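You operate a simulated robot arm through the tools that you are given. There is no shell and no other tool. Be economical: measure what you need, move in short steps, check, and stop when the job is done.

You are at the controls of a simulated robot arm. One attempt, no reset.

## Task
Mix the stir beaker, then switch the stirrer and the strip off.
Fine: stand it inside the blue ring on the stirrer and stir on MEDIUM till its dye has mixed. Set down upright: stir beaker.

It is judged by the outcome, as a careful person would: the job done as asked, and still so three seconds after it is handed in. It fails if anything else is knocked over, pushed out of place, dropped, spilled or broken.

## Robot
A 7-joint arm with a two-finger parallel gripper, fixed in place. Base frame: the origin is at the foot of the arm, x ahead of it, y to its left, z up; the work surface is at about z = 0. Readings come in mm, rad, newtons and seconds.
With the tool pointing down near the work surface it reaches from about 240 to 620 mm from the base axis. Its first joint turns from -1.152 to 1.152 rad. Payload 2.6 kg.
Tool frame: the origin (TCP) lies between the finger pads and is the grasp point; the fingertips stand 30 mm ahead of it; z points along the fingers, y is the line along which they close. The gripper opens to 94 mm. The fingers are 28 mm wide and 10 mm thick; the gripper's body (50 by 96 mm) begins 55 mm behind the TCP.
Orientation is that of the tool frame in the base frame, as a unit quaternion [w, x, y, z]. With the fingers straight down and closing along the base's y, the tool's x points along the base's -x, its y along +y and its z along -z.

## Interface
- The arm moves only by the tool drive_tool. Its argument "steps" is a list of rows, each a list of 7 numbers: the turn, a rotation vector about the tool's x, y, z in degrees, then the shift along the tool's x, y, z in mm, then the closure, from 0 (fully open) to 1 (shut). In form: [[wx, wy, wz, dx, dy, dz, hand], ...]. A call has 1 to 12 rows; each row is the pose to reach, as a shift and turn from the pose commanded when the call began, along the tool's axes at that moment. Each row takes 0.2 s and may step no farther than 50 mm and 0.15 rad from the row before; otherwise, or with a gripper value out of range, the whole call is refused. A pose out of reach is approached as far as the arm can. The call stops where the force on the tool passes 90 N (or 10 N more than at its start, if that is more) or the arm is blocked; 0.2 s more then pass. Each finger travels about 72 mm/s and halts on what it meets, pressing with about 30 N; the grip force reading is that of the motor and also rises with nothing between the fingers. The clock runs only during rows and for 0.2 s after the last one: add rows that repeat a pose to give the fingers time. The reply holds the time, the measured pose of the TCP, the force on the tool along the base axes, the opening and the grip force, in the units named above and with some noise, with the torque about the TCP (base axes, N m) and any sound that the robot's microphone picked up.
- Cameras (640 x 400 px; columns grow to the right, rows downward): "scene" is fixed at [46.9, 442.7, 572.1]; the picture's right is [-0.66, -0.75, 0.00], its down [-0.39, 0.34, -0.85] and it looks along [0.64, -0.57, -0.52] (base axes); focal length 223 px, centre (320, 200). "wrist" rides on the gripper at [76, 14, -103] in the tool frame; the picture's right is [-0.18, 0.98, 0.00], its down [-0.75, -0.14, -0.64] and it looks along [-0.63, -0.12, 0.77] (tool axes); focal length 243 px, centre (320, 200). There is no depth. A picture from a camera that has moved, and an enlarged one, comes with that camera's place and axes in the base frame and with its lens.
- grab_frame(camera): a new picture of that camera. It takes no simulated time.
- enlarge(camera, box): a new picture of the part [left, top, right, bottom] of that camera's present view, enlarged. It takes no simulated time.
- job_done(): hands the job in; it is judged then, once.

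Work in short steps. Places have to be worked out from the pictures, the camera data and where the tool is seen: move nearer, look again, correct. Check each grasp and each placing, and mend what went wrong. You have 120 turns and 68 pictures in all, those below and enlarged ones among them. Open the gripper and draw the arm clear of the work before you hand the job in, unless the task says otherwise; then end with one line.

The tools are called after "Request:" as name(argument=value, ...) on one line, values as JSON. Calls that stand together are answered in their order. drive_tool: Moves the arm, as the interface text tells. Its arguments: {"type":"object","properties":{"steps":{"type":"array"}},"required":["steps"]} The other tools are called the same way: grab_frame (camera) takes a picture; enlarge (camera, box) takes an enlarged picture of a part of a camera's view; job_done () hands the job in.

At the start:

```text
time: 0.0
tool_pos: [332.8, 150.9, 414.6]
ee_rot: [0.0, 0.001, 1.0, 0.001]
wrist_force: [-0.3, 0.1, -0.2]
wrist_torque: [0.02, -0.01, 0.01]
opening: 94.0
gripper_force: 0.1
```

scene: 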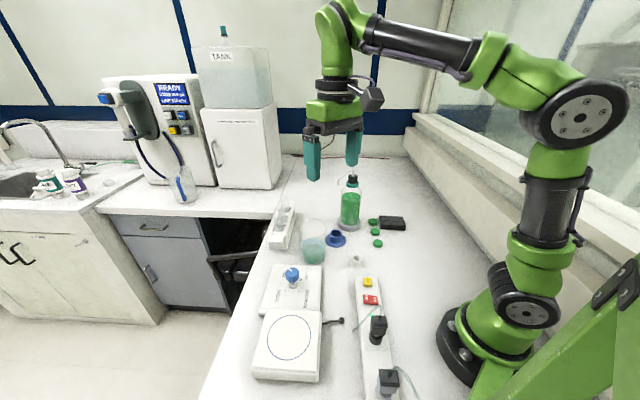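
wrist: 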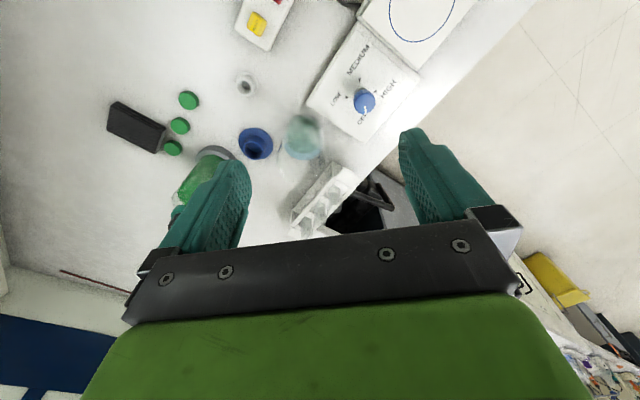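

I'll take enlarged views of the bench to identify the beaker, the stirrer with its knob, and the power strip.

Request:
enlarge(camera="scene", box=[240, 170, 420, 400])

Request:
enlarge(camera="wrist", box=[100, 0, 480, 240])

```text
1.74 times, centred on (330, 285) of scene
camera zoom: at [46.9, 442.7, 572.1], right [-0.66, -0.75, 0.0], down [-0.39, 0.34, -0.85], along [0.64, -0.57, -0.52], focal length 387 px, centre (303, 52)
```

zoom: 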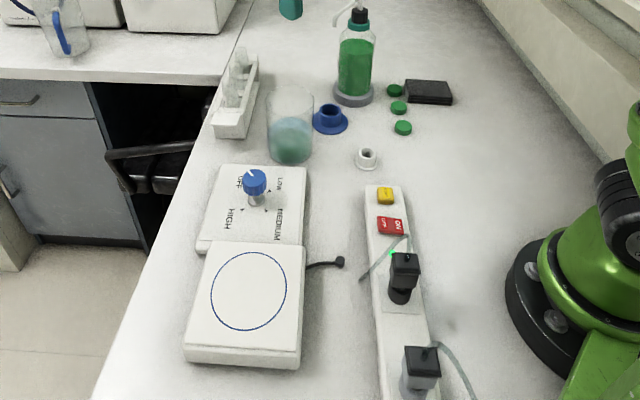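

```text
1.67 times, centred on (290, 120) of wrist
camera zoom: at [257.9, 166.4, 517.0], right [0.18, 0.98, 0.0], down [0.75, -0.14, 0.64], along [0.63, -0.12, -0.77], focal length 404 px, centre (370, 333)
```

zoom: 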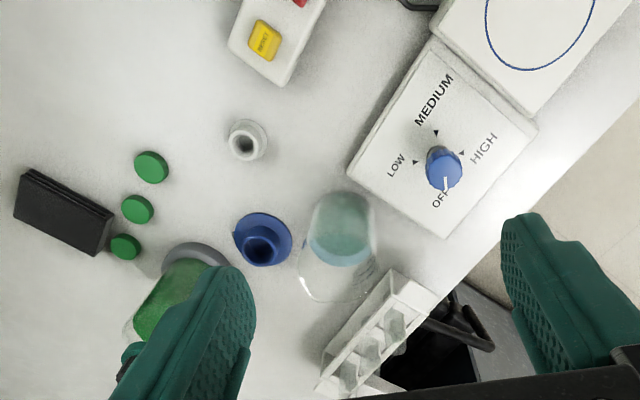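

The beaker is near (480, 88), the ring near (303, 310) and the knob near (413, 219). I need a closer look at the strip's switches and the stirrer's cable.

Request:
enlarge(camera="scene", box=[330, 260, 430, 322])

Request:
enlarge(camera="scene", box=[255, 215, 355, 277])

Request:
enlarge(camera="scene", box=[245, 260, 365, 385])

```text
6.40 times, centred on (380, 291) of scene
camera zoom: at [46.9, 442.7, 572.1], right [-0.66, -0.75, 0.0], down [-0.39, 0.34, -0.85], along [0.64, -0.57, -0.52], focal length 1426 px, centre (-64, -382)
```

zoom: 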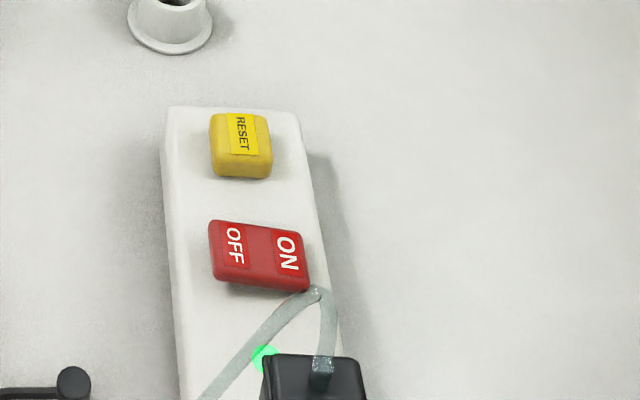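

```text
6.40 times, centred on (305, 246) of scene
camera zoom: at [46.9, 442.7, 572.1], right [-0.66, -0.75, 0.0], down [-0.39, 0.34, -0.85], along [0.64, -0.57, -0.52], focal length 1426 px, centre (416, -94)
```

zoom: 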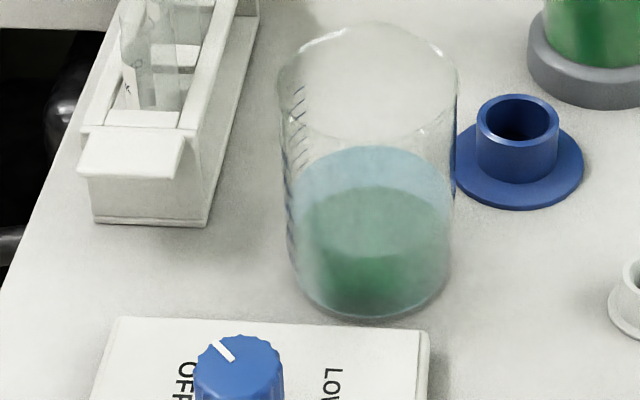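

```text
3.20 times, centred on (305, 322) of scene
camera zoom: at [46.9, 442.7, 572.1], right [-0.66, -0.75, 0.0], down [-0.39, 0.34, -0.85], along [0.64, -0.57, -0.52], focal length 713 px, centre (368, -192)
```

zoom: 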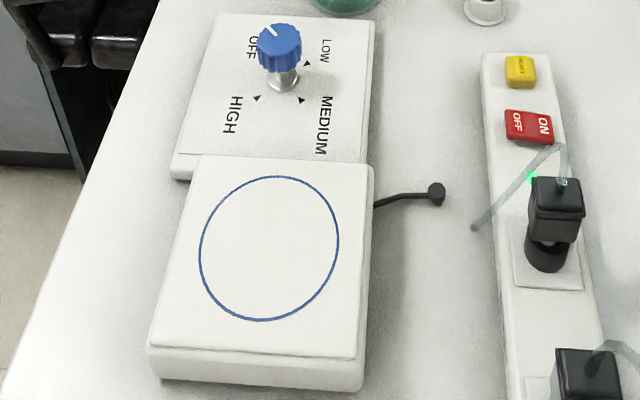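

The beaker looks about 87 mm wide and 125 mm tall, and the strip's LED is lit. I'll hover above the beaker with the gripper open, at z about 255.

Request:
drive_tool(steps=[[0, 0, 0, -25, -11, 27, 0], [0, 0, 0, -50, -22, 54, 0], [0, 0, 0, -75, -33, 81, 0], [0, 0, 0, -100, -44, 108, 0], [0, 0, 0, -125, -54, 135, 0], [0, 0, 0, -147, -63, 160, 0], [0, 0, 0, -147, -63, 160, 0]])

Request:
grab_frame(camera="wrist")

```text
time: 1.6
tool_pos: [481.1, 88.4, 254.9]
ee_rot: [0.0, 0.0, 1.0, 0.001]
wrist_force: [0.5, 0.0, -0.2]
wrist_torque: [0.02, -0.01, -0.05]
opening: 93.9
gripper_force: 0.0
```

```text
60 pictures are left
camera wrist: at [405.1, 103.2, 356.9], right [0.18, 0.98, 0.0], down [0.75, -0.14, 0.64], along [0.63, -0.12, -0.77], focal length 243 px, centre (320, 200)
```

wrist: 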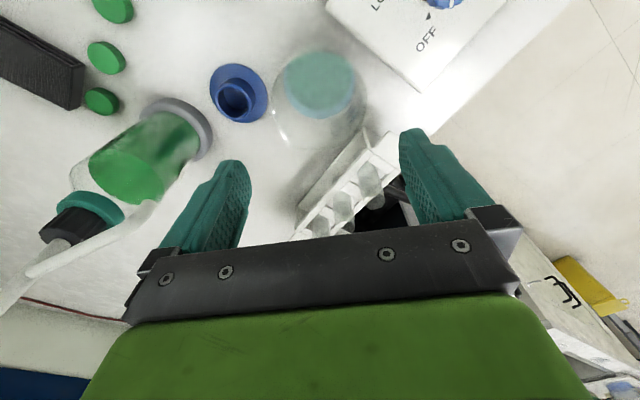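

Request:
enlarge(camera="wrist", box=[200, 20, 440, 170])

```text
2.67 times, centred on (320, 95) of wrist
camera zoom: at [405.1, 103.2, 356.9], right [0.18, 0.98, 0.0], down [0.75, -0.14, 0.64], along [0.63, -0.12, -0.77], focal length 647 px, centre (320, 480)
```

zoom: 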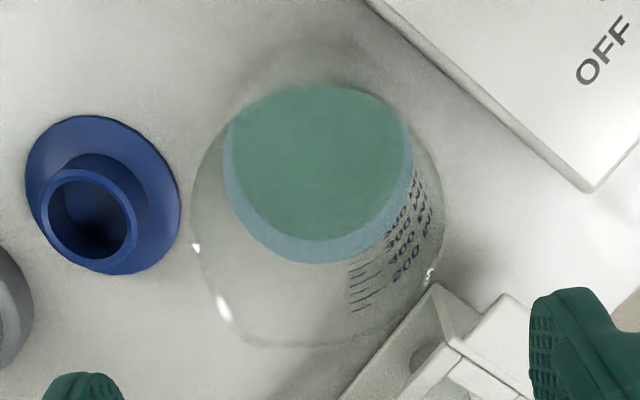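

The rim centre comes out at about (481.7, 87.7), so the clearance is only 2–3 mm per side. I'll lower until the fingertips are just above the rim and check the centring there.

Request:
drive_tool(steps=[[0, 0, 0, 0, -0.5, 25, 0], [0, 0, 0, 0, -0.5, 50, 0], [0, 0, 0, 0, -0.5, 75, 0], [0, 0, 0, 0, -0.5, 80, 0]])

Request:
enlarge(camera="wrist", box=[200, 50, 440, 200])

Request:
enlarge(camera="scene", box=[260, 190, 370, 270])

```text
time: 2.6
tool_pos: [478.7, 88.1, 174.7]
ee_rot: [0.0, 0.0, 1.0, 0.001]
wrist_force: [-0.1, 0.7, -0.1]
wrist_torque: [-0.03, 0.02, -0.01]
opening: 94.3
gripper_force: 0.0
```

```text
2.67 times, centred on (320, 125) of wrist
camera zoom: at [405.0, 103.2, 276.2], right [0.18, 0.98, 0.0], down [0.75, -0.14, 0.64], along [0.63, -0.12, -0.77], focal length 647 px, centre (320, 400)
```

zoom: 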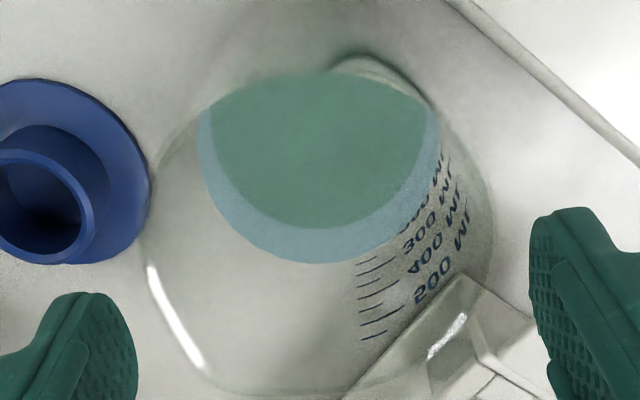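

```text
5.00 times, centred on (315, 230) of scene
camera zoom: at [46.9, 442.7, 572.1], right [-0.66, -0.75, 0.0], down [-0.39, 0.34, -0.85], along [0.64, -0.57, -0.52], focal length 1114 px, centre (345, 50)
```

zoom: 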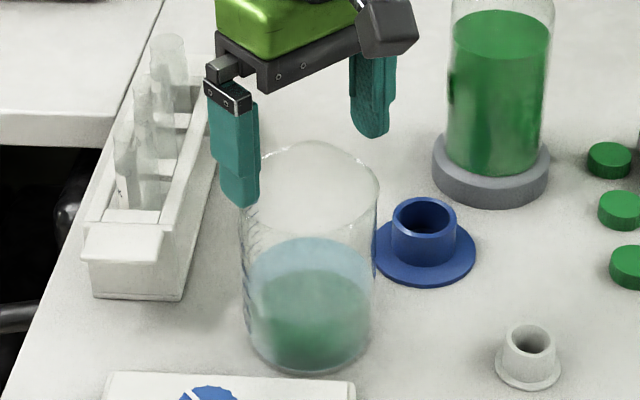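

The readings agree on y about 88.9 and a rim height of about 115–128. I'll shift +0.8 mm in y, lower 11 mm so the fingertips are almost at rim level, and compare the gaps on each side.

Request:
drive_tool(steps=[[0, 0, 0, -1, 0.8, 6, 0], [0, 0, 0, -1, 0.8, 11, 0], [0, 0, 0, -1, 0.8, 11, 0]])

Request:
enlarge(camera="wrist", box=[200, 70, 440, 220])

Request:
enlarge(camera="scene", box=[285, 205, 345, 245])

```text
time: 3.4
tool_pos: [481.6, 89.7, 163.9]
ee_rot: [0.0, 0.0, 1.0, 0.001]
wrist_force: [0.4, 0.5, -0.4]
wrist_torque: [0.05, 0.01, 0.0]
opening: 94.2
gripper_force: 0.1
```

```text
2.67 times, centred on (320, 145) of wrist
camera zoom: at [405.8, 104.2, 265.6], right [0.18, 0.98, 0.0], down [0.75, -0.14, 0.64], along [0.63, -0.12, -0.77], focal length 647 px, centre (320, 347)
```

zoom: 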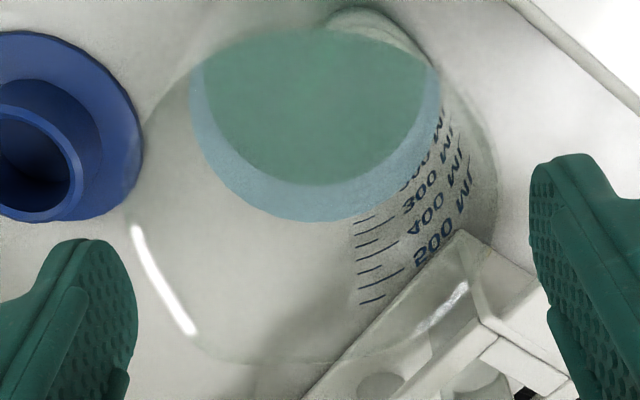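

```text
10.00 times, centred on (315, 225) of scene
camera zoom: at [46.9, 442.7, 572.1], right [-0.66, -0.75, 0.0], down [-0.39, 0.34, -0.85], along [0.64, -0.57, -0.52], focal length 2228 px, centre (370, -50)
```

zoom: 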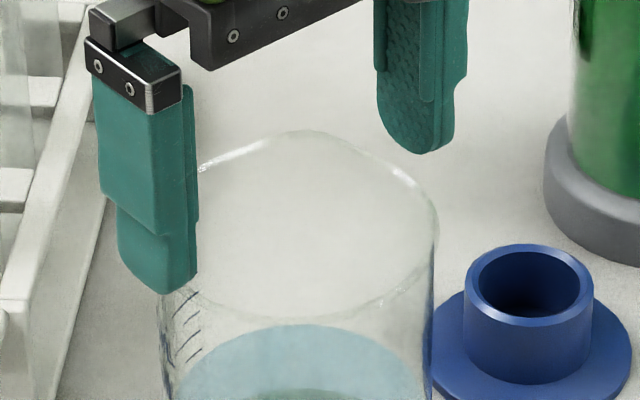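

With the fingertips beside the rim, both views put the beaker about 2.5 mm to the −y side of the tool centre. I'll correct that and check again.

Request:
drive_tool(steps=[[0, 0, 0, 1, -2.6, 0, 0], [0, 0, 0, 1, -2.6, 0, 0], [0, 0, 0, 1, -2.6, 0, 0]])

Request:
enlarge(camera="wrist", box=[230, 120, 290, 158])

Request:
enlarge(camera="wrist", box=[360, 110, 420, 148])

```text
time: 4.2
tool_pos: [479.5, 86.2, 164.2]
ee_rot: [0.001, 0.0, 1.0, 0.001]
wrist_force: [-0.7, -0.1, -0.5]
wrist_torque: [-0.03, 0.0, -0.01]
opening: 93.8
gripper_force: 0.1
```

```text
10.53 times, centred on (260, 139) of wrist
camera zoom: at [404.7, 101.5, 265.6], right [0.18, 0.98, 0.0], down [0.75, -0.14, 0.64], along [0.63, -0.12, -0.77], focal length 2554 px, centre (952, 842)
```

zoom: 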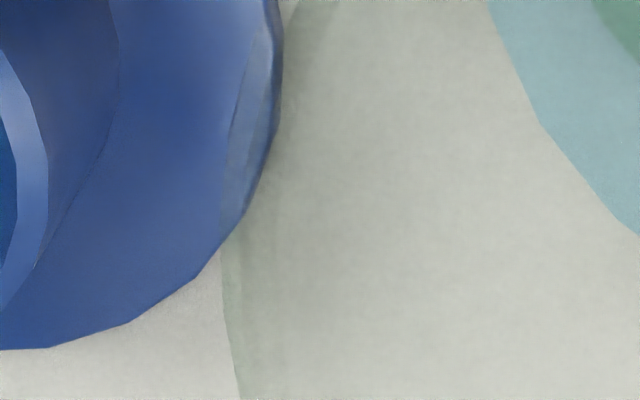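

```text
10.53 times, centred on (390, 129) of wrist
camera zoom: at [404.7, 101.5, 265.6], right [0.18, 0.98, 0.0], down [0.75, -0.14, 0.64], along [0.63, -0.12, -0.77], focal length 2554 px, centre (-417, 947)
```

zoom: 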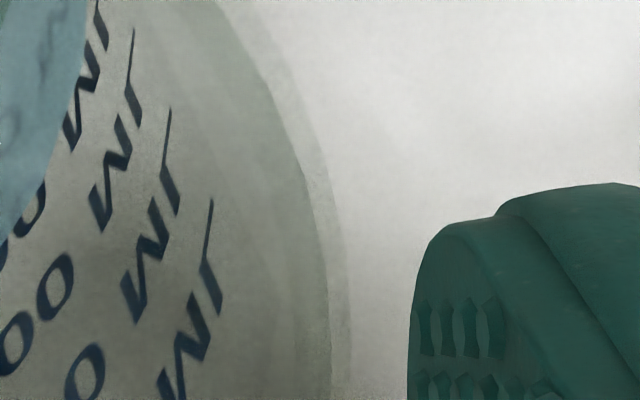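

The wrist view is now symmetric about the tool axis to within about 1 mm, and I fit a remaining offset of dx about −3, dy about +1.4. I'll apply that, lower about 12 mm, and watch the force.

Request:
drive_tool(steps=[[0, 0, 0, 3, 1.4, 0, 0], [0, 0, 0, 3, 1.4, 3, 0], [0, 0, 0, 3, 1.4, 6, 0], [0, 0, 0, 3, 1.4, 9, 0], [0, 0, 0, 3, 1.4, 12, 0]])

Request:
enlarge(camera="wrist", box=[220, 80, 420, 205])

Request:
enlarge(camera="scene", box=[285, 205, 345, 245])

```text
time: 5.4
tool_pos: [476.6, 87.8, 152.6]
ee_rot: [-0.001, 0.0, 1.0, 0.001]
wrist_force: [-0.4, 0.2, -0.4]
wrist_torque: [0.01, 0.0, 0.0]
opening: 94.0
gripper_force: 0.0
```

```text
3.20 times, centred on (320, 142) of wrist
camera zoom: at [401.8, 103.0, 254.1], right [0.18, 0.98, 0.0], down [0.75, -0.14, 0.64], along [0.63, -0.12, -0.77], focal length 776 px, centre (320, 384)
```

zoom: 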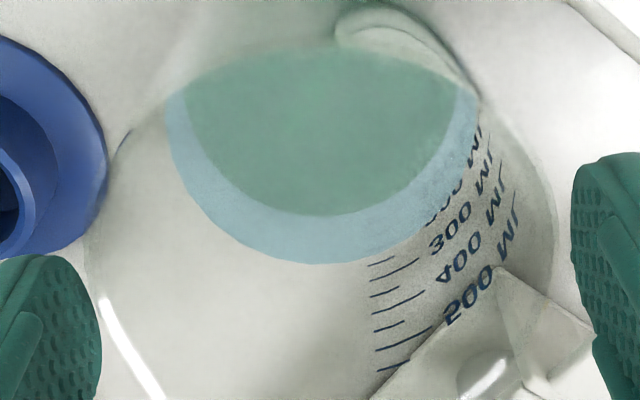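

```text
10.00 times, centred on (315, 225) of scene
camera zoom: at [46.9, 442.7, 572.1], right [-0.66, -0.75, 0.0], down [-0.39, 0.34, -0.85], along [0.64, -0.57, -0.52], focal length 2228 px, centre (370, -50)
```

zoom: 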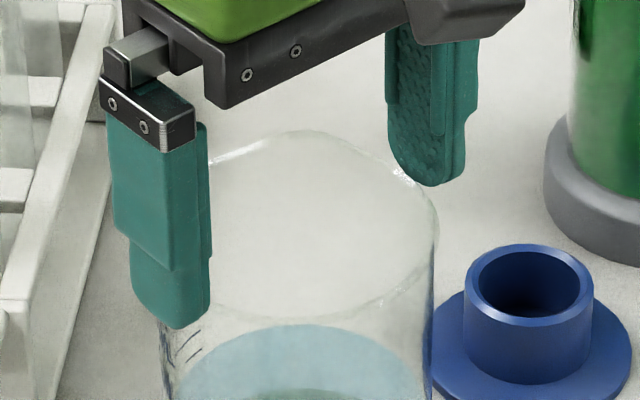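

The rim is symmetric about the tool axis in this view, and the fit gives R about 44 mm and rim height about 127. I'll make a tiny shift and descend a little more, slowly.

Request:
drive_tool(steps=[[0, 0, 0, 3, 0.5, 0, 0], [0, 0, 0, 3, 0.5, 3, 0], [0, 0, 0, 3, 0.5, 6, 0], [0, 0, 0, 3, 0.5, 9, 0], [0, 0, 0, 3, 0.5, 12, 0]])

Request:
enlarge(camera="wrist", box=[220, 80, 420, 205])

Request:
enlarge(camera="scene", box=[285, 205, 345, 245])

```text
time: 6.6
tool_pos: [474.6, 88.7, 139.9]
ee_rot: [0.0, 0.0, 1.0, 0.001]
wrist_force: [0.1, -0.7, -0.2]
wrist_torque: [0.01, -0.01, 0.0]
opening: 94.0
gripper_force: 0.2
```

```text
3.20 times, centred on (320, 142) of wrist
camera zoom: at [398.9, 103.6, 241.3], right [0.18, 0.98, 0.0], down [0.75, -0.14, 0.64], along [0.63, -0.12, -0.77], focal length 776 px, centre (320, 384)
```

zoom: 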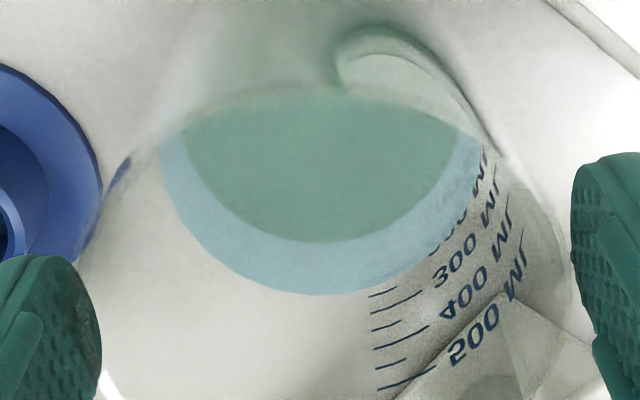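

```text
10.00 times, centred on (315, 225) of scene
camera zoom: at [46.9, 442.7, 572.1], right [-0.66, -0.75, 0.0], down [-0.39, 0.34, -0.85], along [0.64, -0.57, -0.52], focal length 2228 px, centre (370, -50)
```

zoom: 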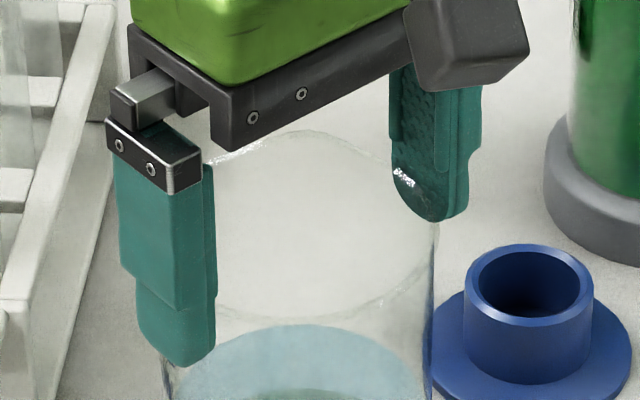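

The fingers now straddle the rim on both sides with no contact. I'll go on down to z about 85, which leaves the palm clear of the rim, then close gently.

Request:
drive_tool(steps=[[0, 0, 0, 0, 0, 7, 0], [0, 0, 0, 0, 0, 14, 0], [0, 0, 0, 0, 0, 21, 0], [0, 0, 0, 0, 0, 28, 0], [0, 0, 0, 0, 0, 35, 0], [0, 0, 0, 0, 0, 42, 0], [0, 0, 0, 0, 0, 49, 0], [0, 0, 0, 0, 0, 55, 0], [0, 0, 0, 0, 0, 55, 0]])

Request:
enlarge(camera="scene", box=[275, 195, 355, 275])

```text
time: 8.6
tool_pos: [473.2, 89.2, 84.6]
ee_rot: [0.0, 0.0, 1.0, 0.001]
wrist_force: [-0.8, -0.6, -0.6]
wrist_torque: [0.03, -0.03, -0.03]
opening: 94.1
gripper_force: 0.1
```

```text
5.00 times, centred on (315, 235) of scene
camera zoom: at [46.9, 442.7, 572.1], right [-0.66, -0.75, 0.0], down [-0.39, 0.34, -0.85], along [0.64, -0.57, -0.52], focal length 1114 px, centre (345, 25)
```

zoom: 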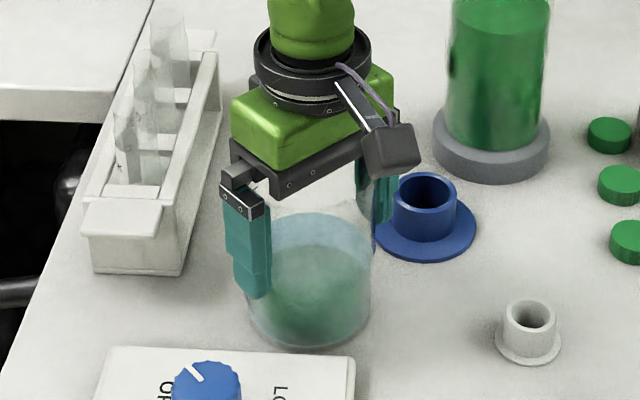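

No contact on the way down. I'll close the gripper on the beaker.

Request:
drive_tool(steps=[[0, 0, 0, 0, 0, 0, 0.05], [0, 0, 0, 0, 0, 0, 0.1], [0, 0, 0, 0, 0, 0, 0.15], [0, 0, 0, 0, 0, 0, 0.2], [0, 0, 0, 0, 0, 0, 0.2]])

```text
time: 9.8
tool_pos: [475.4, 88.1, 84.4]
ee_rot: [0.0, 0.0, 1.0, 0.002]
wrist_force: [-0.4, -0.8, -0.3]
wrist_torque: [-0.14, -0.05, 0.02]
opening: 91.1
gripper_force: 30.3
```

It holds the glass at 91 mm with 30 N. I'll lift slowly by 20 mm and check.

Request:
drive_tool(steps=[[0, 0, 0, 0, 0, -3, 0.3], [0, 0, 0, 0, 0, -8, 0.3], [0, 0, 0, 0, 0, -14, 0.3], [0, 0, 0, 0, 0, -20, 0.3], [0, 0, 0, 0, 0, -20, 0.3]])

Request:
enlarge(camera="scene", box=[275, 195, 355, 275])

```text
time: 11.0
tool_pos: [474.2, 88.2, 104.7]
ee_rot: [0.0, 0.0, 1.0, 0.0]
wrist_force: [-0.5, 0.1, -4.3]
wrist_torque: [0.01, 0.05, -0.03]
opening: 91.1
gripper_force: 30.1
```

```text
5.00 times, centred on (315, 235) of scene
camera zoom: at [46.9, 442.7, 572.1], right [-0.66, -0.75, 0.0], down [-0.39, 0.34, -0.85], along [0.64, -0.57, -0.52], focal length 1114 px, centre (345, 25)
```

zoom: 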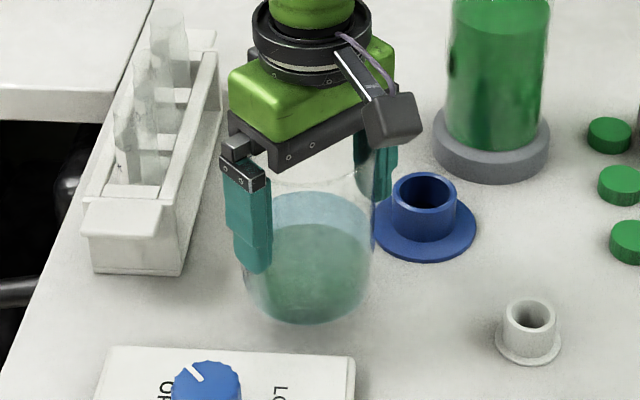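

The lift is good: about 4.3 N and upright. I'll raise to z about 235.

Request:
drive_tool(steps=[[0, 0, 0, 0, 0, -6, 0.3], [0, 0, 0, 0, 0, -16, 0.3], [0, 0, 0, 0, 0, -30, 0.3], [0, 0, 0, 0, 0, -45, 0.3], [0, 0, 0, 0, 0, -60, 0.3], [0, 0, 0, 0, 0, -75, 0.3], [0, 0, 0, 0, 0, -90, 0.3], [0, 0, 0, 0, 0, -105, 0.3], [0, 0, 0, 0, 0, -118, 0.3], [0, 0, 0, 0, 0, -126, 0.3], [0, 0, 0, 0, 0, -130, 0.3]])

Request:
drive_tool(steps=[[0, 0, 0, 6, 3, 0, 0.3], [0, 0, 0, 18, 9, 0, 0.3], [0, 0, 0, 34, 18, 0, 0.3], [0, 0, 0, 50, 27, 0, 0.3], [0, 0, 0, 68, 36, 0, 0.3], [0, 0, 0, 86, 46, 0, 0.3], [0, 0, 0, 104, 56, 0, 0.3], [0, 0, 0, 122, 66, 0, 0.3], [0, 0, 0, 140, 76, 0, 0.3], [0, 0, 0, 156, 84, 0, 0.3], [0, 0, 0, 168, 89, 0, 0.3], [0, 0, 0, 174, 92, 0, 0.3]])

Request:
grab_frame(camera="wrist")

Request:
grab_frame(camera="scene")

```text
time: 13.4
tool_pos: [473.2, 88.8, 235.0]
ee_rot: [0.0, 0.0, 1.0, 0.001]
wrist_force: [0.0, 0.0, -2.9]
wrist_torque: [-0.01, 0.04, -0.02]
opening: 91.1
gripper_force: 30.0
```

```text
time: 16.0
tool_pos: [300.4, 179.5, 235.8]
ee_rot: [0.001, 0.0, 1.0, 0.001]
wrist_force: [0.9, 0.2, -4.1]
wrist_torque: [-0.01, 0.06, -0.02]
opening: 91.2
gripper_force: 30.2
```

```text
46 pictures are left
camera wrist: at [224.6, 195.6, 336.7], right [0.18, 0.98, 0.0], down [0.75, -0.14, 0.64], along [0.63, -0.12, -0.77], focal length 243 px, centre (320, 200)
```

wrist: 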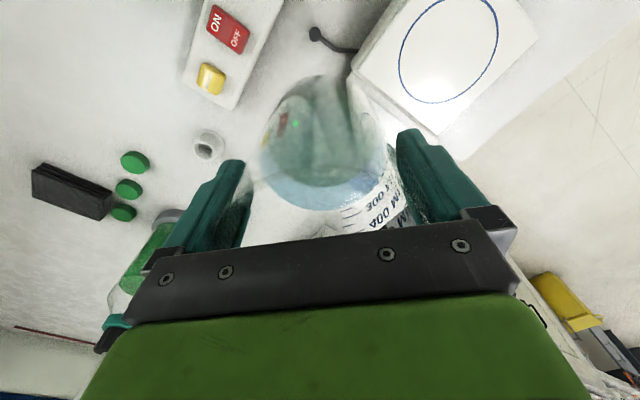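

```text
45 pictures are left
```

scene: 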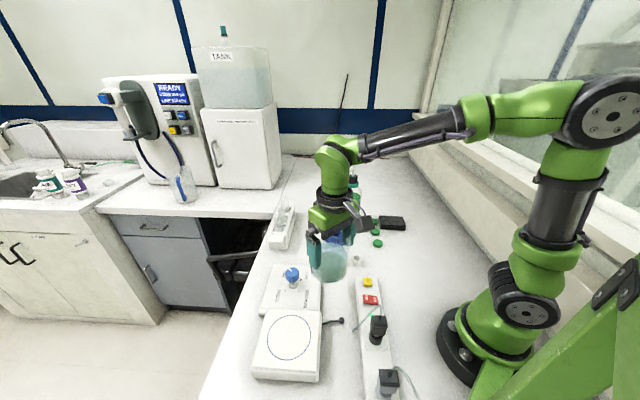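

The beaker is steady and I can see the ring. I'll enlarge it in both cameras and triangulate.

Request:
enlarge(camera="wrist", box=[340, 0, 540, 125])

Request:
enlarge(camera="scene", box=[245, 300, 345, 385])

```text
3.20 times, centred on (440, 62) of wrist
camera zoom: at [224.6, 195.6, 336.7], right [0.18, 0.98, 0.0], down [0.75, -0.14, 0.64], along [0.63, -0.12, -0.77], focal length 776 px, centre (-64, 640)
```

zoom: 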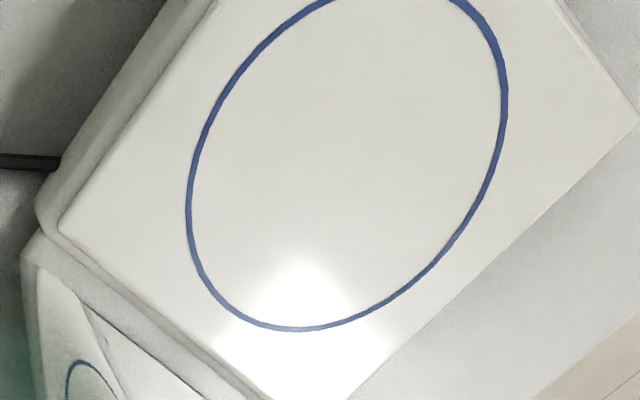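

```text
4.71 times, centred on (295, 342) of scene
camera zoom: at [46.9, 442.7, 572.1], right [-0.66, -0.75, 0.0], down [-0.39, 0.34, -0.85], along [0.64, -0.57, -0.52], focal length 1048 px, centre (438, -471)
```

zoom: 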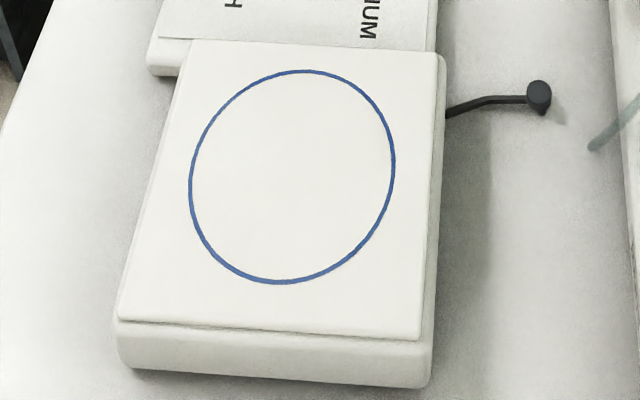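

Triangulation puts the ring centre near (293.5, 312) with the plate at z about 50, and the stirrer's corner height confirms 50. I'll carry the beaker above the ring, keeping its base about 55 mm above the plate.

Request:
drive_tool(steps=[[0, 0, 0, 0, 5, 0, 0.3], [0, 0, 0, 1, 15, 0, 0.3], [0, 0, 0, 2, 29, 2, 0.3], [0, 0, 0, 3, 44, 6, 0.3], [0, 0, 0, 4, 59, 12, 0.3], [0, 0, 0, 5, 74, 18, 0.3], [0, 0, 0, 6, 89, 24, 0.3], [0, 0, 0, 7, 104, 30, 0.3], [0, 0, 0, 7, 117, 36, 0.3], [0, 0, 0, 7, 126, 41, 0.3], [0, 0, 0, 7, 131, 44, 0.3], [0, 0, 0, 7, 132.5, 45, 0.3]])

Request:
grab_frame(camera="wrist")

Request:
enlarge(camera="scene", box=[245, 280, 345, 380])

```text
time: 18.6
tool_pos: [294.1, 312.7, 189.3]
ee_rot: [0.0, -0.001, 1.0, 0.002]
wrist_force: [0.2, 0.7, -3.5]
wrist_torque: [0.03, 0.07, -0.05]
opening: 91.2
gripper_force: 30.3
```

```text
42 pictures are left
camera wrist: at [217.9, 327.9, 291.9], right [0.18, 0.98, 0.0], down [0.75, -0.14, 0.64], along [0.63, -0.12, -0.77], focal length 243 px, centre (320, 200)
```

wrist: 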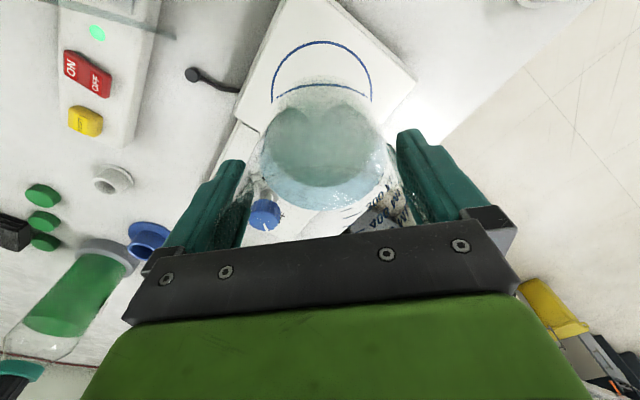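

```text
4.00 times, centred on (295, 330) of scene
camera zoom: at [46.9, 442.7, 572.1], right [-0.66, -0.75, 0.0], down [-0.39, 0.34, -0.85], along [0.64, -0.57, -0.52], focal length 891 px, centre (420, -320)
```

zoom: 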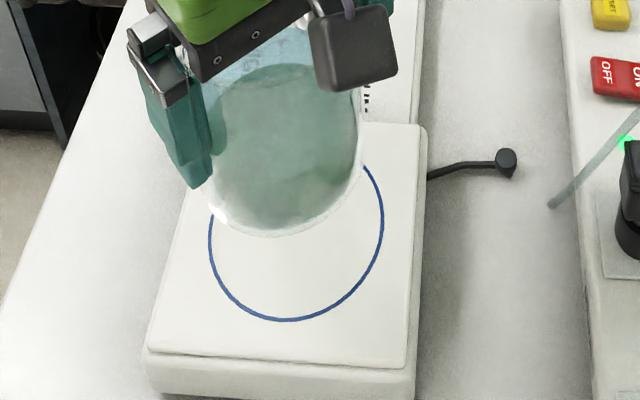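

The beaker is over the ring. I'll lower it 40 mm so the base is about 15 mm above the plate, then check the alignment.

Request:
drive_tool(steps=[[0, 0, 0, 0, 0, 4, 0.3], [0, 0, 0, 0, 0, 12, 0.3], [0, 0, 0, 0, 0, 20, 0.3], [0, 0, 0, 0, 0, 28, 0.3], [0, 0, 0, 0, 0, 36, 0.3], [0, 0, 0, 0, 0, 40, 0.3], [0, 0, 0, 0, 0, 40, 0.3]])

Request:
enlarge(camera="wrist", box=[230, 20, 420, 140])

Request:
enlarge(camera="scene", box=[245, 280, 345, 380])

```text
time: 20.2
tool_pos: [293.1, 313.2, 149.9]
ee_rot: [0.0, -0.001, 1.0, 0.001]
wrist_force: [0.0, -0.7, -4.0]
wrist_torque: [0.01, 0.03, -0.02]
opening: 91.0
gripper_force: 29.7
```

```text
3.33 times, centred on (325, 80) of wrist
camera zoom: at [217.9, 327.9, 252.2], right [0.18, 0.98, 0.0], down [0.75, -0.14, 0.64], along [0.63, -0.12, -0.77], focal length 809 px, centre (303, 600)
```

zoom: 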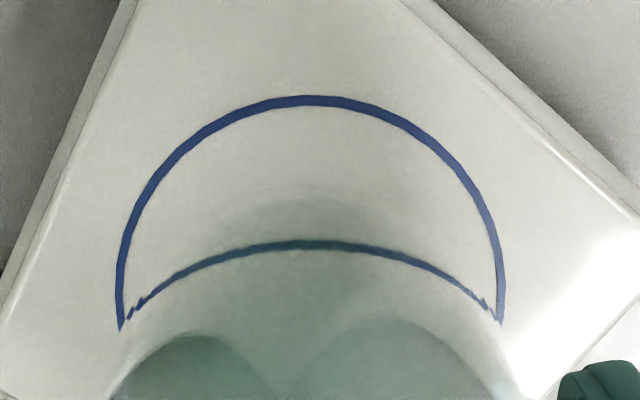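

```text
4.00 times, centred on (295, 330) of scene
camera zoom: at [46.9, 442.7, 572.1], right [-0.66, -0.75, 0.0], down [-0.39, 0.34, -0.85], along [0.64, -0.57, -0.52], focal length 891 px, centre (420, -320)
```

zoom: 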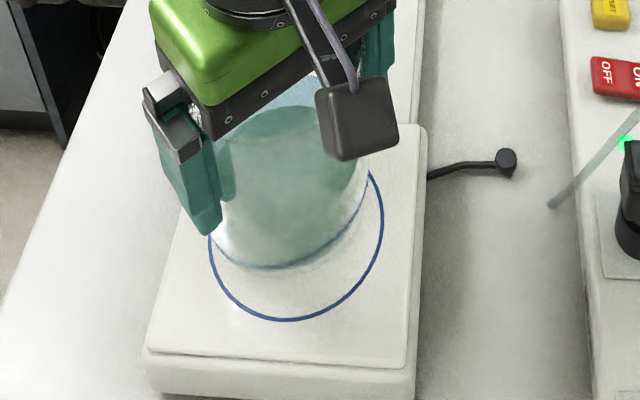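

The two views suggest the beaker sits a few mm toward +x of the ring centre. I'll shift −4 in x and +1 in y, lower 10 mm more, and look closely.

Request:
drive_tool(steps=[[0, 0, 0, 2, 0.5, 2, 0.3], [0, 0, 0, 4, 1, 4, 0.3], [0, 0, 0, 4, 1, 7, 0.3], [0, 0, 0, 4, 1, 10, 0.3], [0, 0, 0, 4, 1, 10, 0.3]])

Request:
enlarge(camera="wrist", box=[230, 20, 420, 140])

Request:
enlarge(camera="scene", box=[265, 305, 325, 365])

```text
time: 21.4
tool_pos: [289.3, 315.2, 140.7]
ee_rot: [0.0, 0.0, 1.0, 0.001]
wrist_force: [0.1, -0.1, -3.1]
wrist_torque: [-0.01, 0.04, 0.0]
opening: 91.0
gripper_force: 29.5
```

```text
3.33 times, centred on (325, 80) of wrist
camera zoom: at [213.9, 329.0, 242.3], right [0.18, 0.98, 0.0], down [0.75, -0.14, 0.64], along [0.63, -0.12, -0.77], focal length 809 px, centre (303, 600)
```

zoom: 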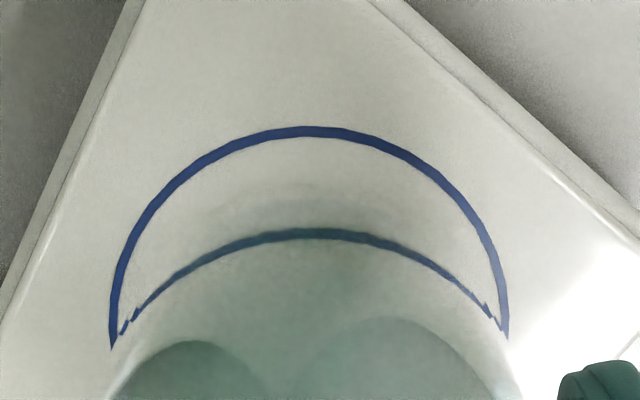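

```text
6.67 times, centred on (295, 335) of scene
camera zoom: at [46.9, 442.7, 572.1], right [-0.66, -0.75, 0.0], down [-0.39, 0.34, -0.85], along [0.64, -0.57, -0.52], focal length 1485 px, centre (487, -700)
```

zoom: 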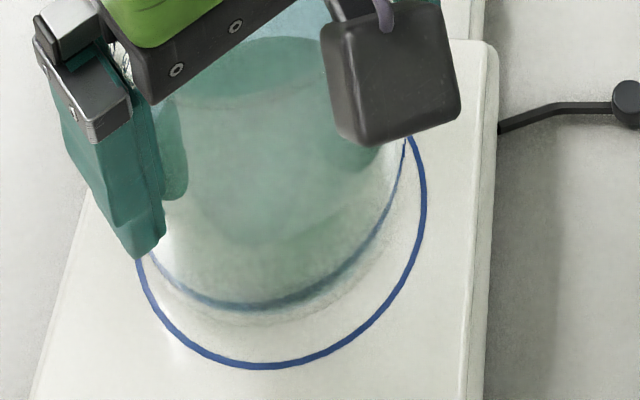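

Both views fit a base still roughly 12 mm above the plate and nearly centred. I'll lower 6 mm and watch for contact.

Request:
drive_tool(steps=[[0, 0, 0, 0, 0, 2, 0.3], [0, 0, 0, 0, 0, 4, 0.3], [0, 0, 0, 0, 0, 6, 0.3], [0, 0, 0, 0, 0, 6, 0.3]])

Request:
enlarge(camera="scene", box=[265, 305, 325, 365])

Request:
enlarge(camera="wrist", box=[230, 20, 420, 140])

```text
time: 22.4
tool_pos: [289.7, 313.3, 135.3]
ee_rot: [-0.001, 0.0, 1.0, 0.001]
wrist_force: [-1.7, -0.9, 2.2]
wrist_torque: [-0.34, 0.07, -0.09]
opening: 91.2
gripper_force: 29.9
```

```text
6.67 times, centred on (295, 335) of scene
camera zoom: at [46.9, 442.7, 572.1], right [-0.66, -0.75, 0.0], down [-0.39, 0.34, -0.85], along [0.64, -0.57, -0.52], focal length 1485 px, centre (487, -700)
```

zoom: 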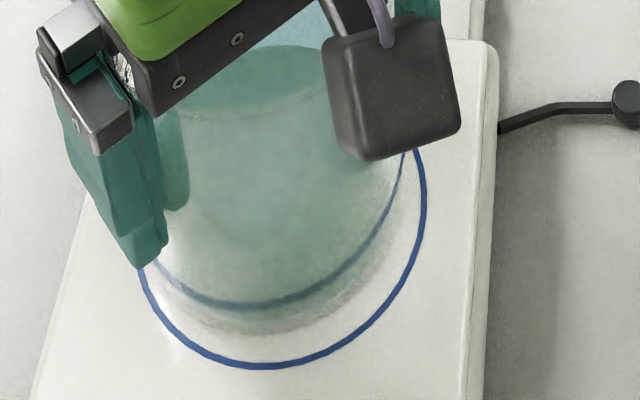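

```text
3.33 times, centred on (325, 80) of wrist
camera zoom: at [214.0, 329.0, 236.7], right [0.18, 0.98, 0.0], down [0.75, -0.14, 0.64], along [0.63, -0.12, -0.77], focal length 809 px, centre (303, 600)
```

zoom: 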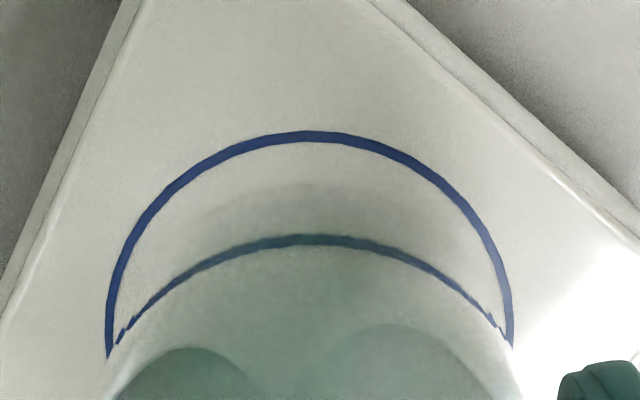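

It has made contact (force +2.2 N) at base z about 50. The gap to the ring measures about 9 mm in both views, so the beaker is concentric and inside. I'll release it.

Request:
drive_tool(steps=[[0, 0, 0, 0, 0, 0, 0.02], [0, 0, 0, 0, 0, 0, 0], [0, 0, 0, 0, 0, 0, 0], [0, 0, 0, 0, 0, 0, 0]])

Request:
drive_tool(steps=[[0, 0, 0, 0, 0, -4, 0], [0, 0, 0, 0, 0, -8, 0]])

Request:
enlarge(camera="scene", box=[245, 280, 345, 380])

```text
time: 23.4
tool_pos: [288.7, 312.9, 134.4]
ee_rot: [0.0, 0.0, 1.0, 0.002]
wrist_force: [0.2, -0.3, -0.1]
wrist_torque: [0.01, -0.04, -0.02]
opening: 93.8
gripper_force: 0.1
```

```text
time: 24.0
tool_pos: [289.3, 313.7, 142.9]
ee_rot: [0.001, 0.001, 1.0, 0.0]
wrist_force: [0.2, -0.6, 0.9]
wrist_torque: [-0.05, -0.01, 0.0]
opening: 93.8
gripper_force: 0.1
```

```text
4.00 times, centred on (295, 330) of scene
camera zoom: at [46.9, 442.7, 572.1], right [-0.66, -0.75, 0.0], down [-0.39, 0.34, -0.85], along [0.64, -0.57, -0.52], focal length 891 px, centre (420, -320)
```

zoom: 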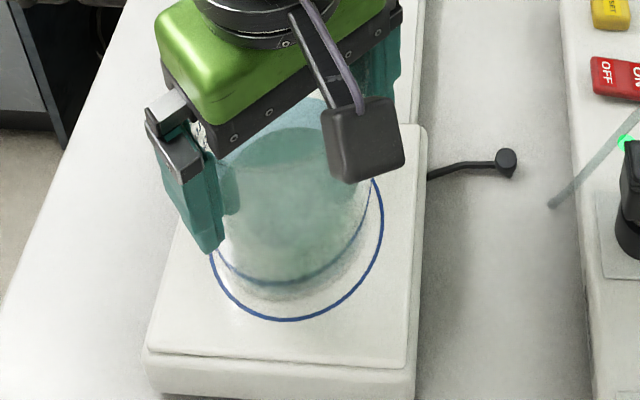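

It released cleanly and the beaker stands still. I'll withdraw straight up.

Request:
drive_tool(steps=[[0, 0, 0, 0, 0, -8, 0], [0, 0, 0, 0, 0, -18, 0], [0, 0, 0, 0, 0, -28, 0], [0, 0, 0, 0, 0, -38, 0], [0, 0, 0, 0, 0, -50, 0], [0, 0, 0, 0, 0, -65, 0], [0, 0, 0, 0, 0, -85, 0], [0, 0, 0, 0, 0, -110, 0], [0, 0, 0, 0, 0, -140, 0], [0, 0, 0, 0, 0, -140, 0]])

Request:
enlarge(camera="scene", box=[245, 240, 345, 380])

Request:
grab_frame(camera="wrist")

```text
time: 26.2
tool_pos: [289.0, 314.8, 282.6]
ee_rot: [-0.001, 0.001, 1.0, 0.001]
wrist_force: [-0.8, -0.7, 0.6]
wrist_torque: [0.0, -0.03, 0.04]
opening: 94.0
gripper_force: 0.1
```

```text
2.86 times, centred on (295, 310) of scene
camera zoom: at [46.9, 442.7, 572.1], right [-0.66, -0.75, 0.0], down [-0.39, 0.34, -0.85], along [0.64, -0.57, -0.52], focal length 636 px, centre (391, -114)
```

zoom: 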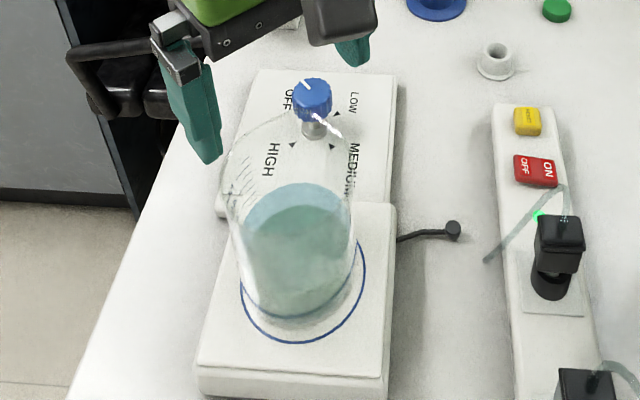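

```text
32 pictures are left
camera wrist: at [213.6, 328.9, 384.1], right [0.18, 0.98, 0.0], down [0.75, -0.14, 0.64], along [0.63, -0.12, -0.77], focal length 243 px, centre (320, 200)
```

wrist: 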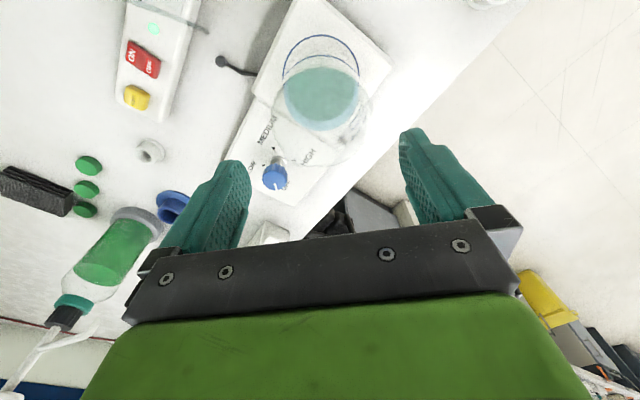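

The beaker stands inside the ring. Next I'll go above the knob, near (400, 222), and localise it.

Request:
drive_tool(steps=[[0, 0, 0, -27, -23, -5, 0], [0, 0, 0, -54, -46, -10, 0], [0, 0, 0, -81, -69, -15, 0], [0, 0, 0, -106, -92, -17, 0], [0, 0, 0, -106, -92, -17, 0]])

Request:
enlarge(camera="wrist", box=[220, 40, 420, 165])

Request:
enlarge(camera="scene", box=[255, 250, 335, 310])

```text
time: 27.4
tool_pos: [396.3, 220.6, 299.7]
ee_rot: [-0.001, 0.0, 1.0, 0.001]
wrist_force: [0.4, 0.6, 0.0]
wrist_torque: [0.01, 0.03, -0.02]
opening: 94.0
gripper_force: 0.2
```

```text
3.20 times, centred on (320, 102) of wrist
camera zoom: at [321.2, 235.7, 401.7], right [0.18, 0.98, 0.0], down [0.75, -0.14, 0.64], along [0.63, -0.12, -0.77], focal length 776 px, centre (320, 512)
```

zoom: 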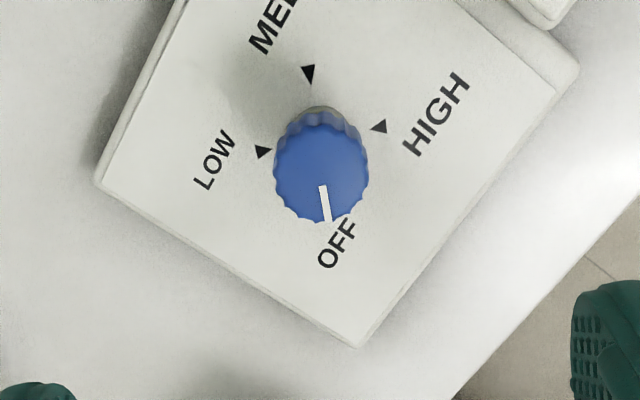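

```text
6.67 times, centred on (295, 280) of scene
camera zoom: at [46.9, 442.6, 572.1], right [-0.66, -0.75, 0.0], down [-0.39, 0.34, -0.85], along [0.64, -0.57, -0.52], focal length 1485 px, centre (487, -333)
```

zoom: 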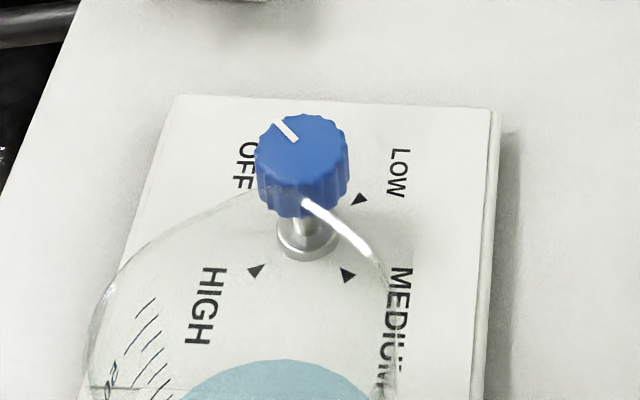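

The knob cap's top centre is about (413, 218) at z about 80, with a diameter of about 37 mm. OFF points along +x, and MEDIUM is about 180° clockwise from there, past LOW. I'll pre-rotate −90° above the knob, which keeps the camera away from the beaker, and turn the knob in two 90° strokes.

Request:
drive_tool(steps=[[0, 0, -8.2, -4, -1, 0, 0.1], [0, 0, -16.4, -8, -2, 0, 0.2], [0, 0, -24.6, -12, -3, 0, 0.3], [0, 0, -32.8, -16.3, -3.7, 0, 0.35], [0, 0, -41, -16.3, -3.7, 0, 0.35], [0, 0, -49.2, -16.3, -3.7, 0, 0.35], [0, 0, -57.4, -16.3, -3.7, 0, 0.35], [0, 0, -65.6, -16.3, -3.7, 0, 0.35], [0, 0, -73.8, -16.3, -3.7, 0, 0.35], [0, 0, -82, -16.3, -3.7, 0, 0.35], [0, 0, -90, -16.3, -3.7, 0, 0.35], [0, 0, -90, -16.3, -3.7, 0, 0.35]])

Request:
grab_frame(camera="wrist")

```text
time: 30.0
tool_pos: [412.1, 218.1, 299.2]
ee_rot: [0.0, 0.708, -0.706, 0.0]
wrist_force: [-1.1, -0.5, 0.3]
wrist_torque: [-0.02, 0.0, 0.01]
opening: 61.1
gripper_force: 0.0
```

```text
29 pictures are left
camera wrist: at [398.3, 142.8, 400.7], right [-0.98, 0.18, 0.0], down [0.14, 0.75, 0.64], along [0.12, 0.63, -0.77], focal length 243 px, centre (320, 200)
```

wrist: 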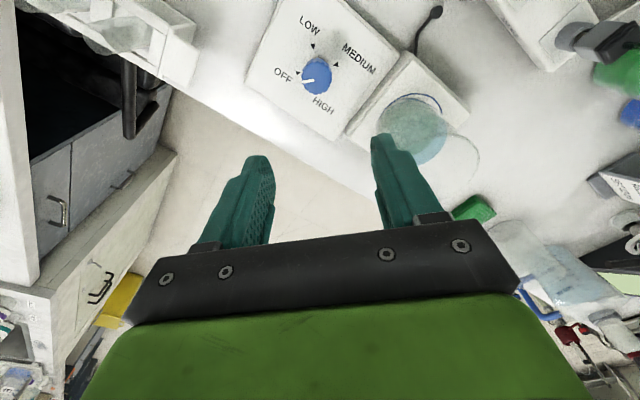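

The knob is right on the tool axis. I'll lower to z about 150 and recheck.

Request:
drive_tool(steps=[[0, 0, 0, 0, 0, 40, 0.35], [0, 0, 0, 0, 0, 80, 0.35], [0, 0, 0, 0, 0, 120, 0.35], [0, 0, 0, 0, 0, 150, 0.35], [0, 0, 0, 0, 0, 150, 0.35]])

Request:
enlarge(camera="wrist", box=[240, 60, 400, 160])

Request:
enlarge(camera="scene", box=[245, 220, 345, 320])

```text
time: 31.2
tool_pos: [412.3, 219.5, 148.0]
ee_rot: [-0.001, 0.707, -0.707, -0.001]
wrist_force: [0.6, 0.2, -0.5]
wrist_torque: [0.0, 0.03, -0.01]
opening: 60.9
gripper_force: 0.1
```

```text
4.00 times, centred on (320, 110) of wrist
camera zoom: at [398.3, 142.9, 250.3], right [-0.98, 0.18, 0.0], down [0.14, 0.75, 0.64], along [0.12, 0.63, -0.77], focal length 970 px, centre (320, 560)
```

zoom: 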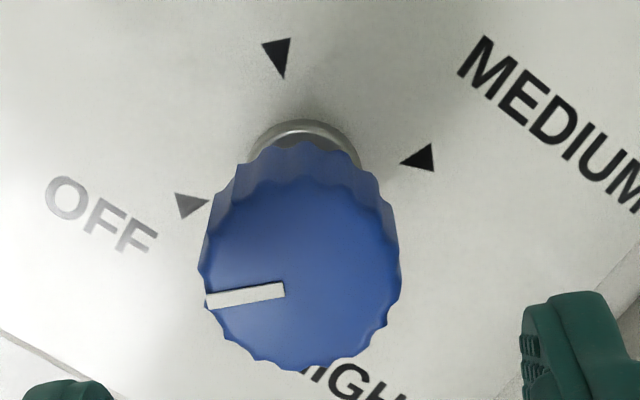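

```text
4.00 times, centred on (295, 270) of scene
camera zoom: at [46.9, 442.7, 572.1], right [-0.66, -0.75, 0.0], down [-0.39, 0.34, -0.85], along [0.64, -0.57, -0.52], focal length 891 px, centre (420, -80)
```

zoom: 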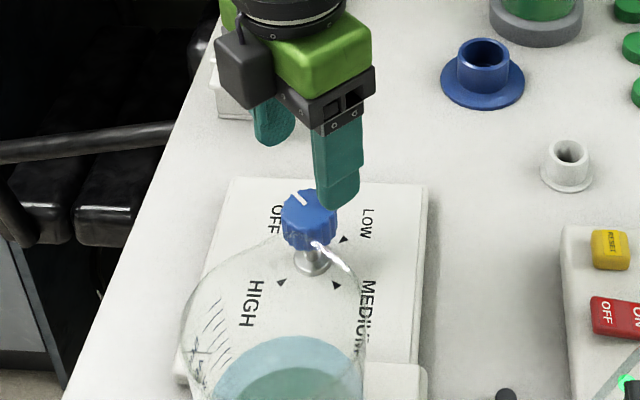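

The knob is about 3 mm in +x and 2 mm in −y from the tool axis. I'll correct that, lower so the pads flank the cap (TCP z about 88), and close.

Request:
drive_tool(steps=[[0, 0, 0, 2, -3, 0, 0.35], [0, 0, 0, 2, -3, 15, 0.35], [0, 0, 0, 2, -3, 30, 0.35], [0, 0, 0, 2, -3, 45, 0.35], [0, 0, 0, 2, -3, 60, 0.35], [0, 0, 0, 2, -3, 60, 0.35]])

Request:
enlarge(camera="wrist", box=[240, 80, 400, 200])

```text
time: 32.6
tool_pos: [414.7, 216.3, 89.3]
ee_rot: [0.0, -0.707, 0.707, 0.001]
wrist_force: [-0.3, 0.3, -0.2]
wrist_torque: [0.01, 0.01, -0.01]
opening: 61.0
gripper_force: 0.2
```

```text
3.33 times, centred on (320, 140) of wrist
camera zoom: at [400.9, 140.7, 190.7], right [-0.98, 0.18, 0.0], down [0.14, 0.75, 0.64], along [0.12, 0.63, -0.77], focal length 809 px, centre (320, 400)
```

zoom: 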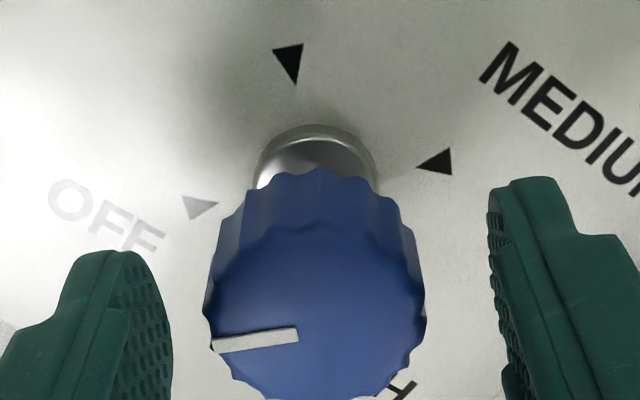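

It's centred between the fingers. I'll close on the cap.

Request:
drive_tool(steps=[[0, 0, 0, 0, 0, 0, 0.5], [0, 0, 0, 0, 0, 0, 0.6], [0, 0, 0, 0, 0, 0, 0.7], [0, 0, 0, 0, 0, 0, 0.75], [0, 0, 0, 0, 0, 0, 0.75]])

```text
time: 33.8
tool_pos: [416.8, 214.5, 89.7]
ee_rot: [-0.003, 0.707, -0.707, 0.001]
wrist_force: [16.6, 3.2, -7.5]
wrist_torque: [0.03, 0.09, -0.06]
opening: 38.0
gripper_force: 45.2
```

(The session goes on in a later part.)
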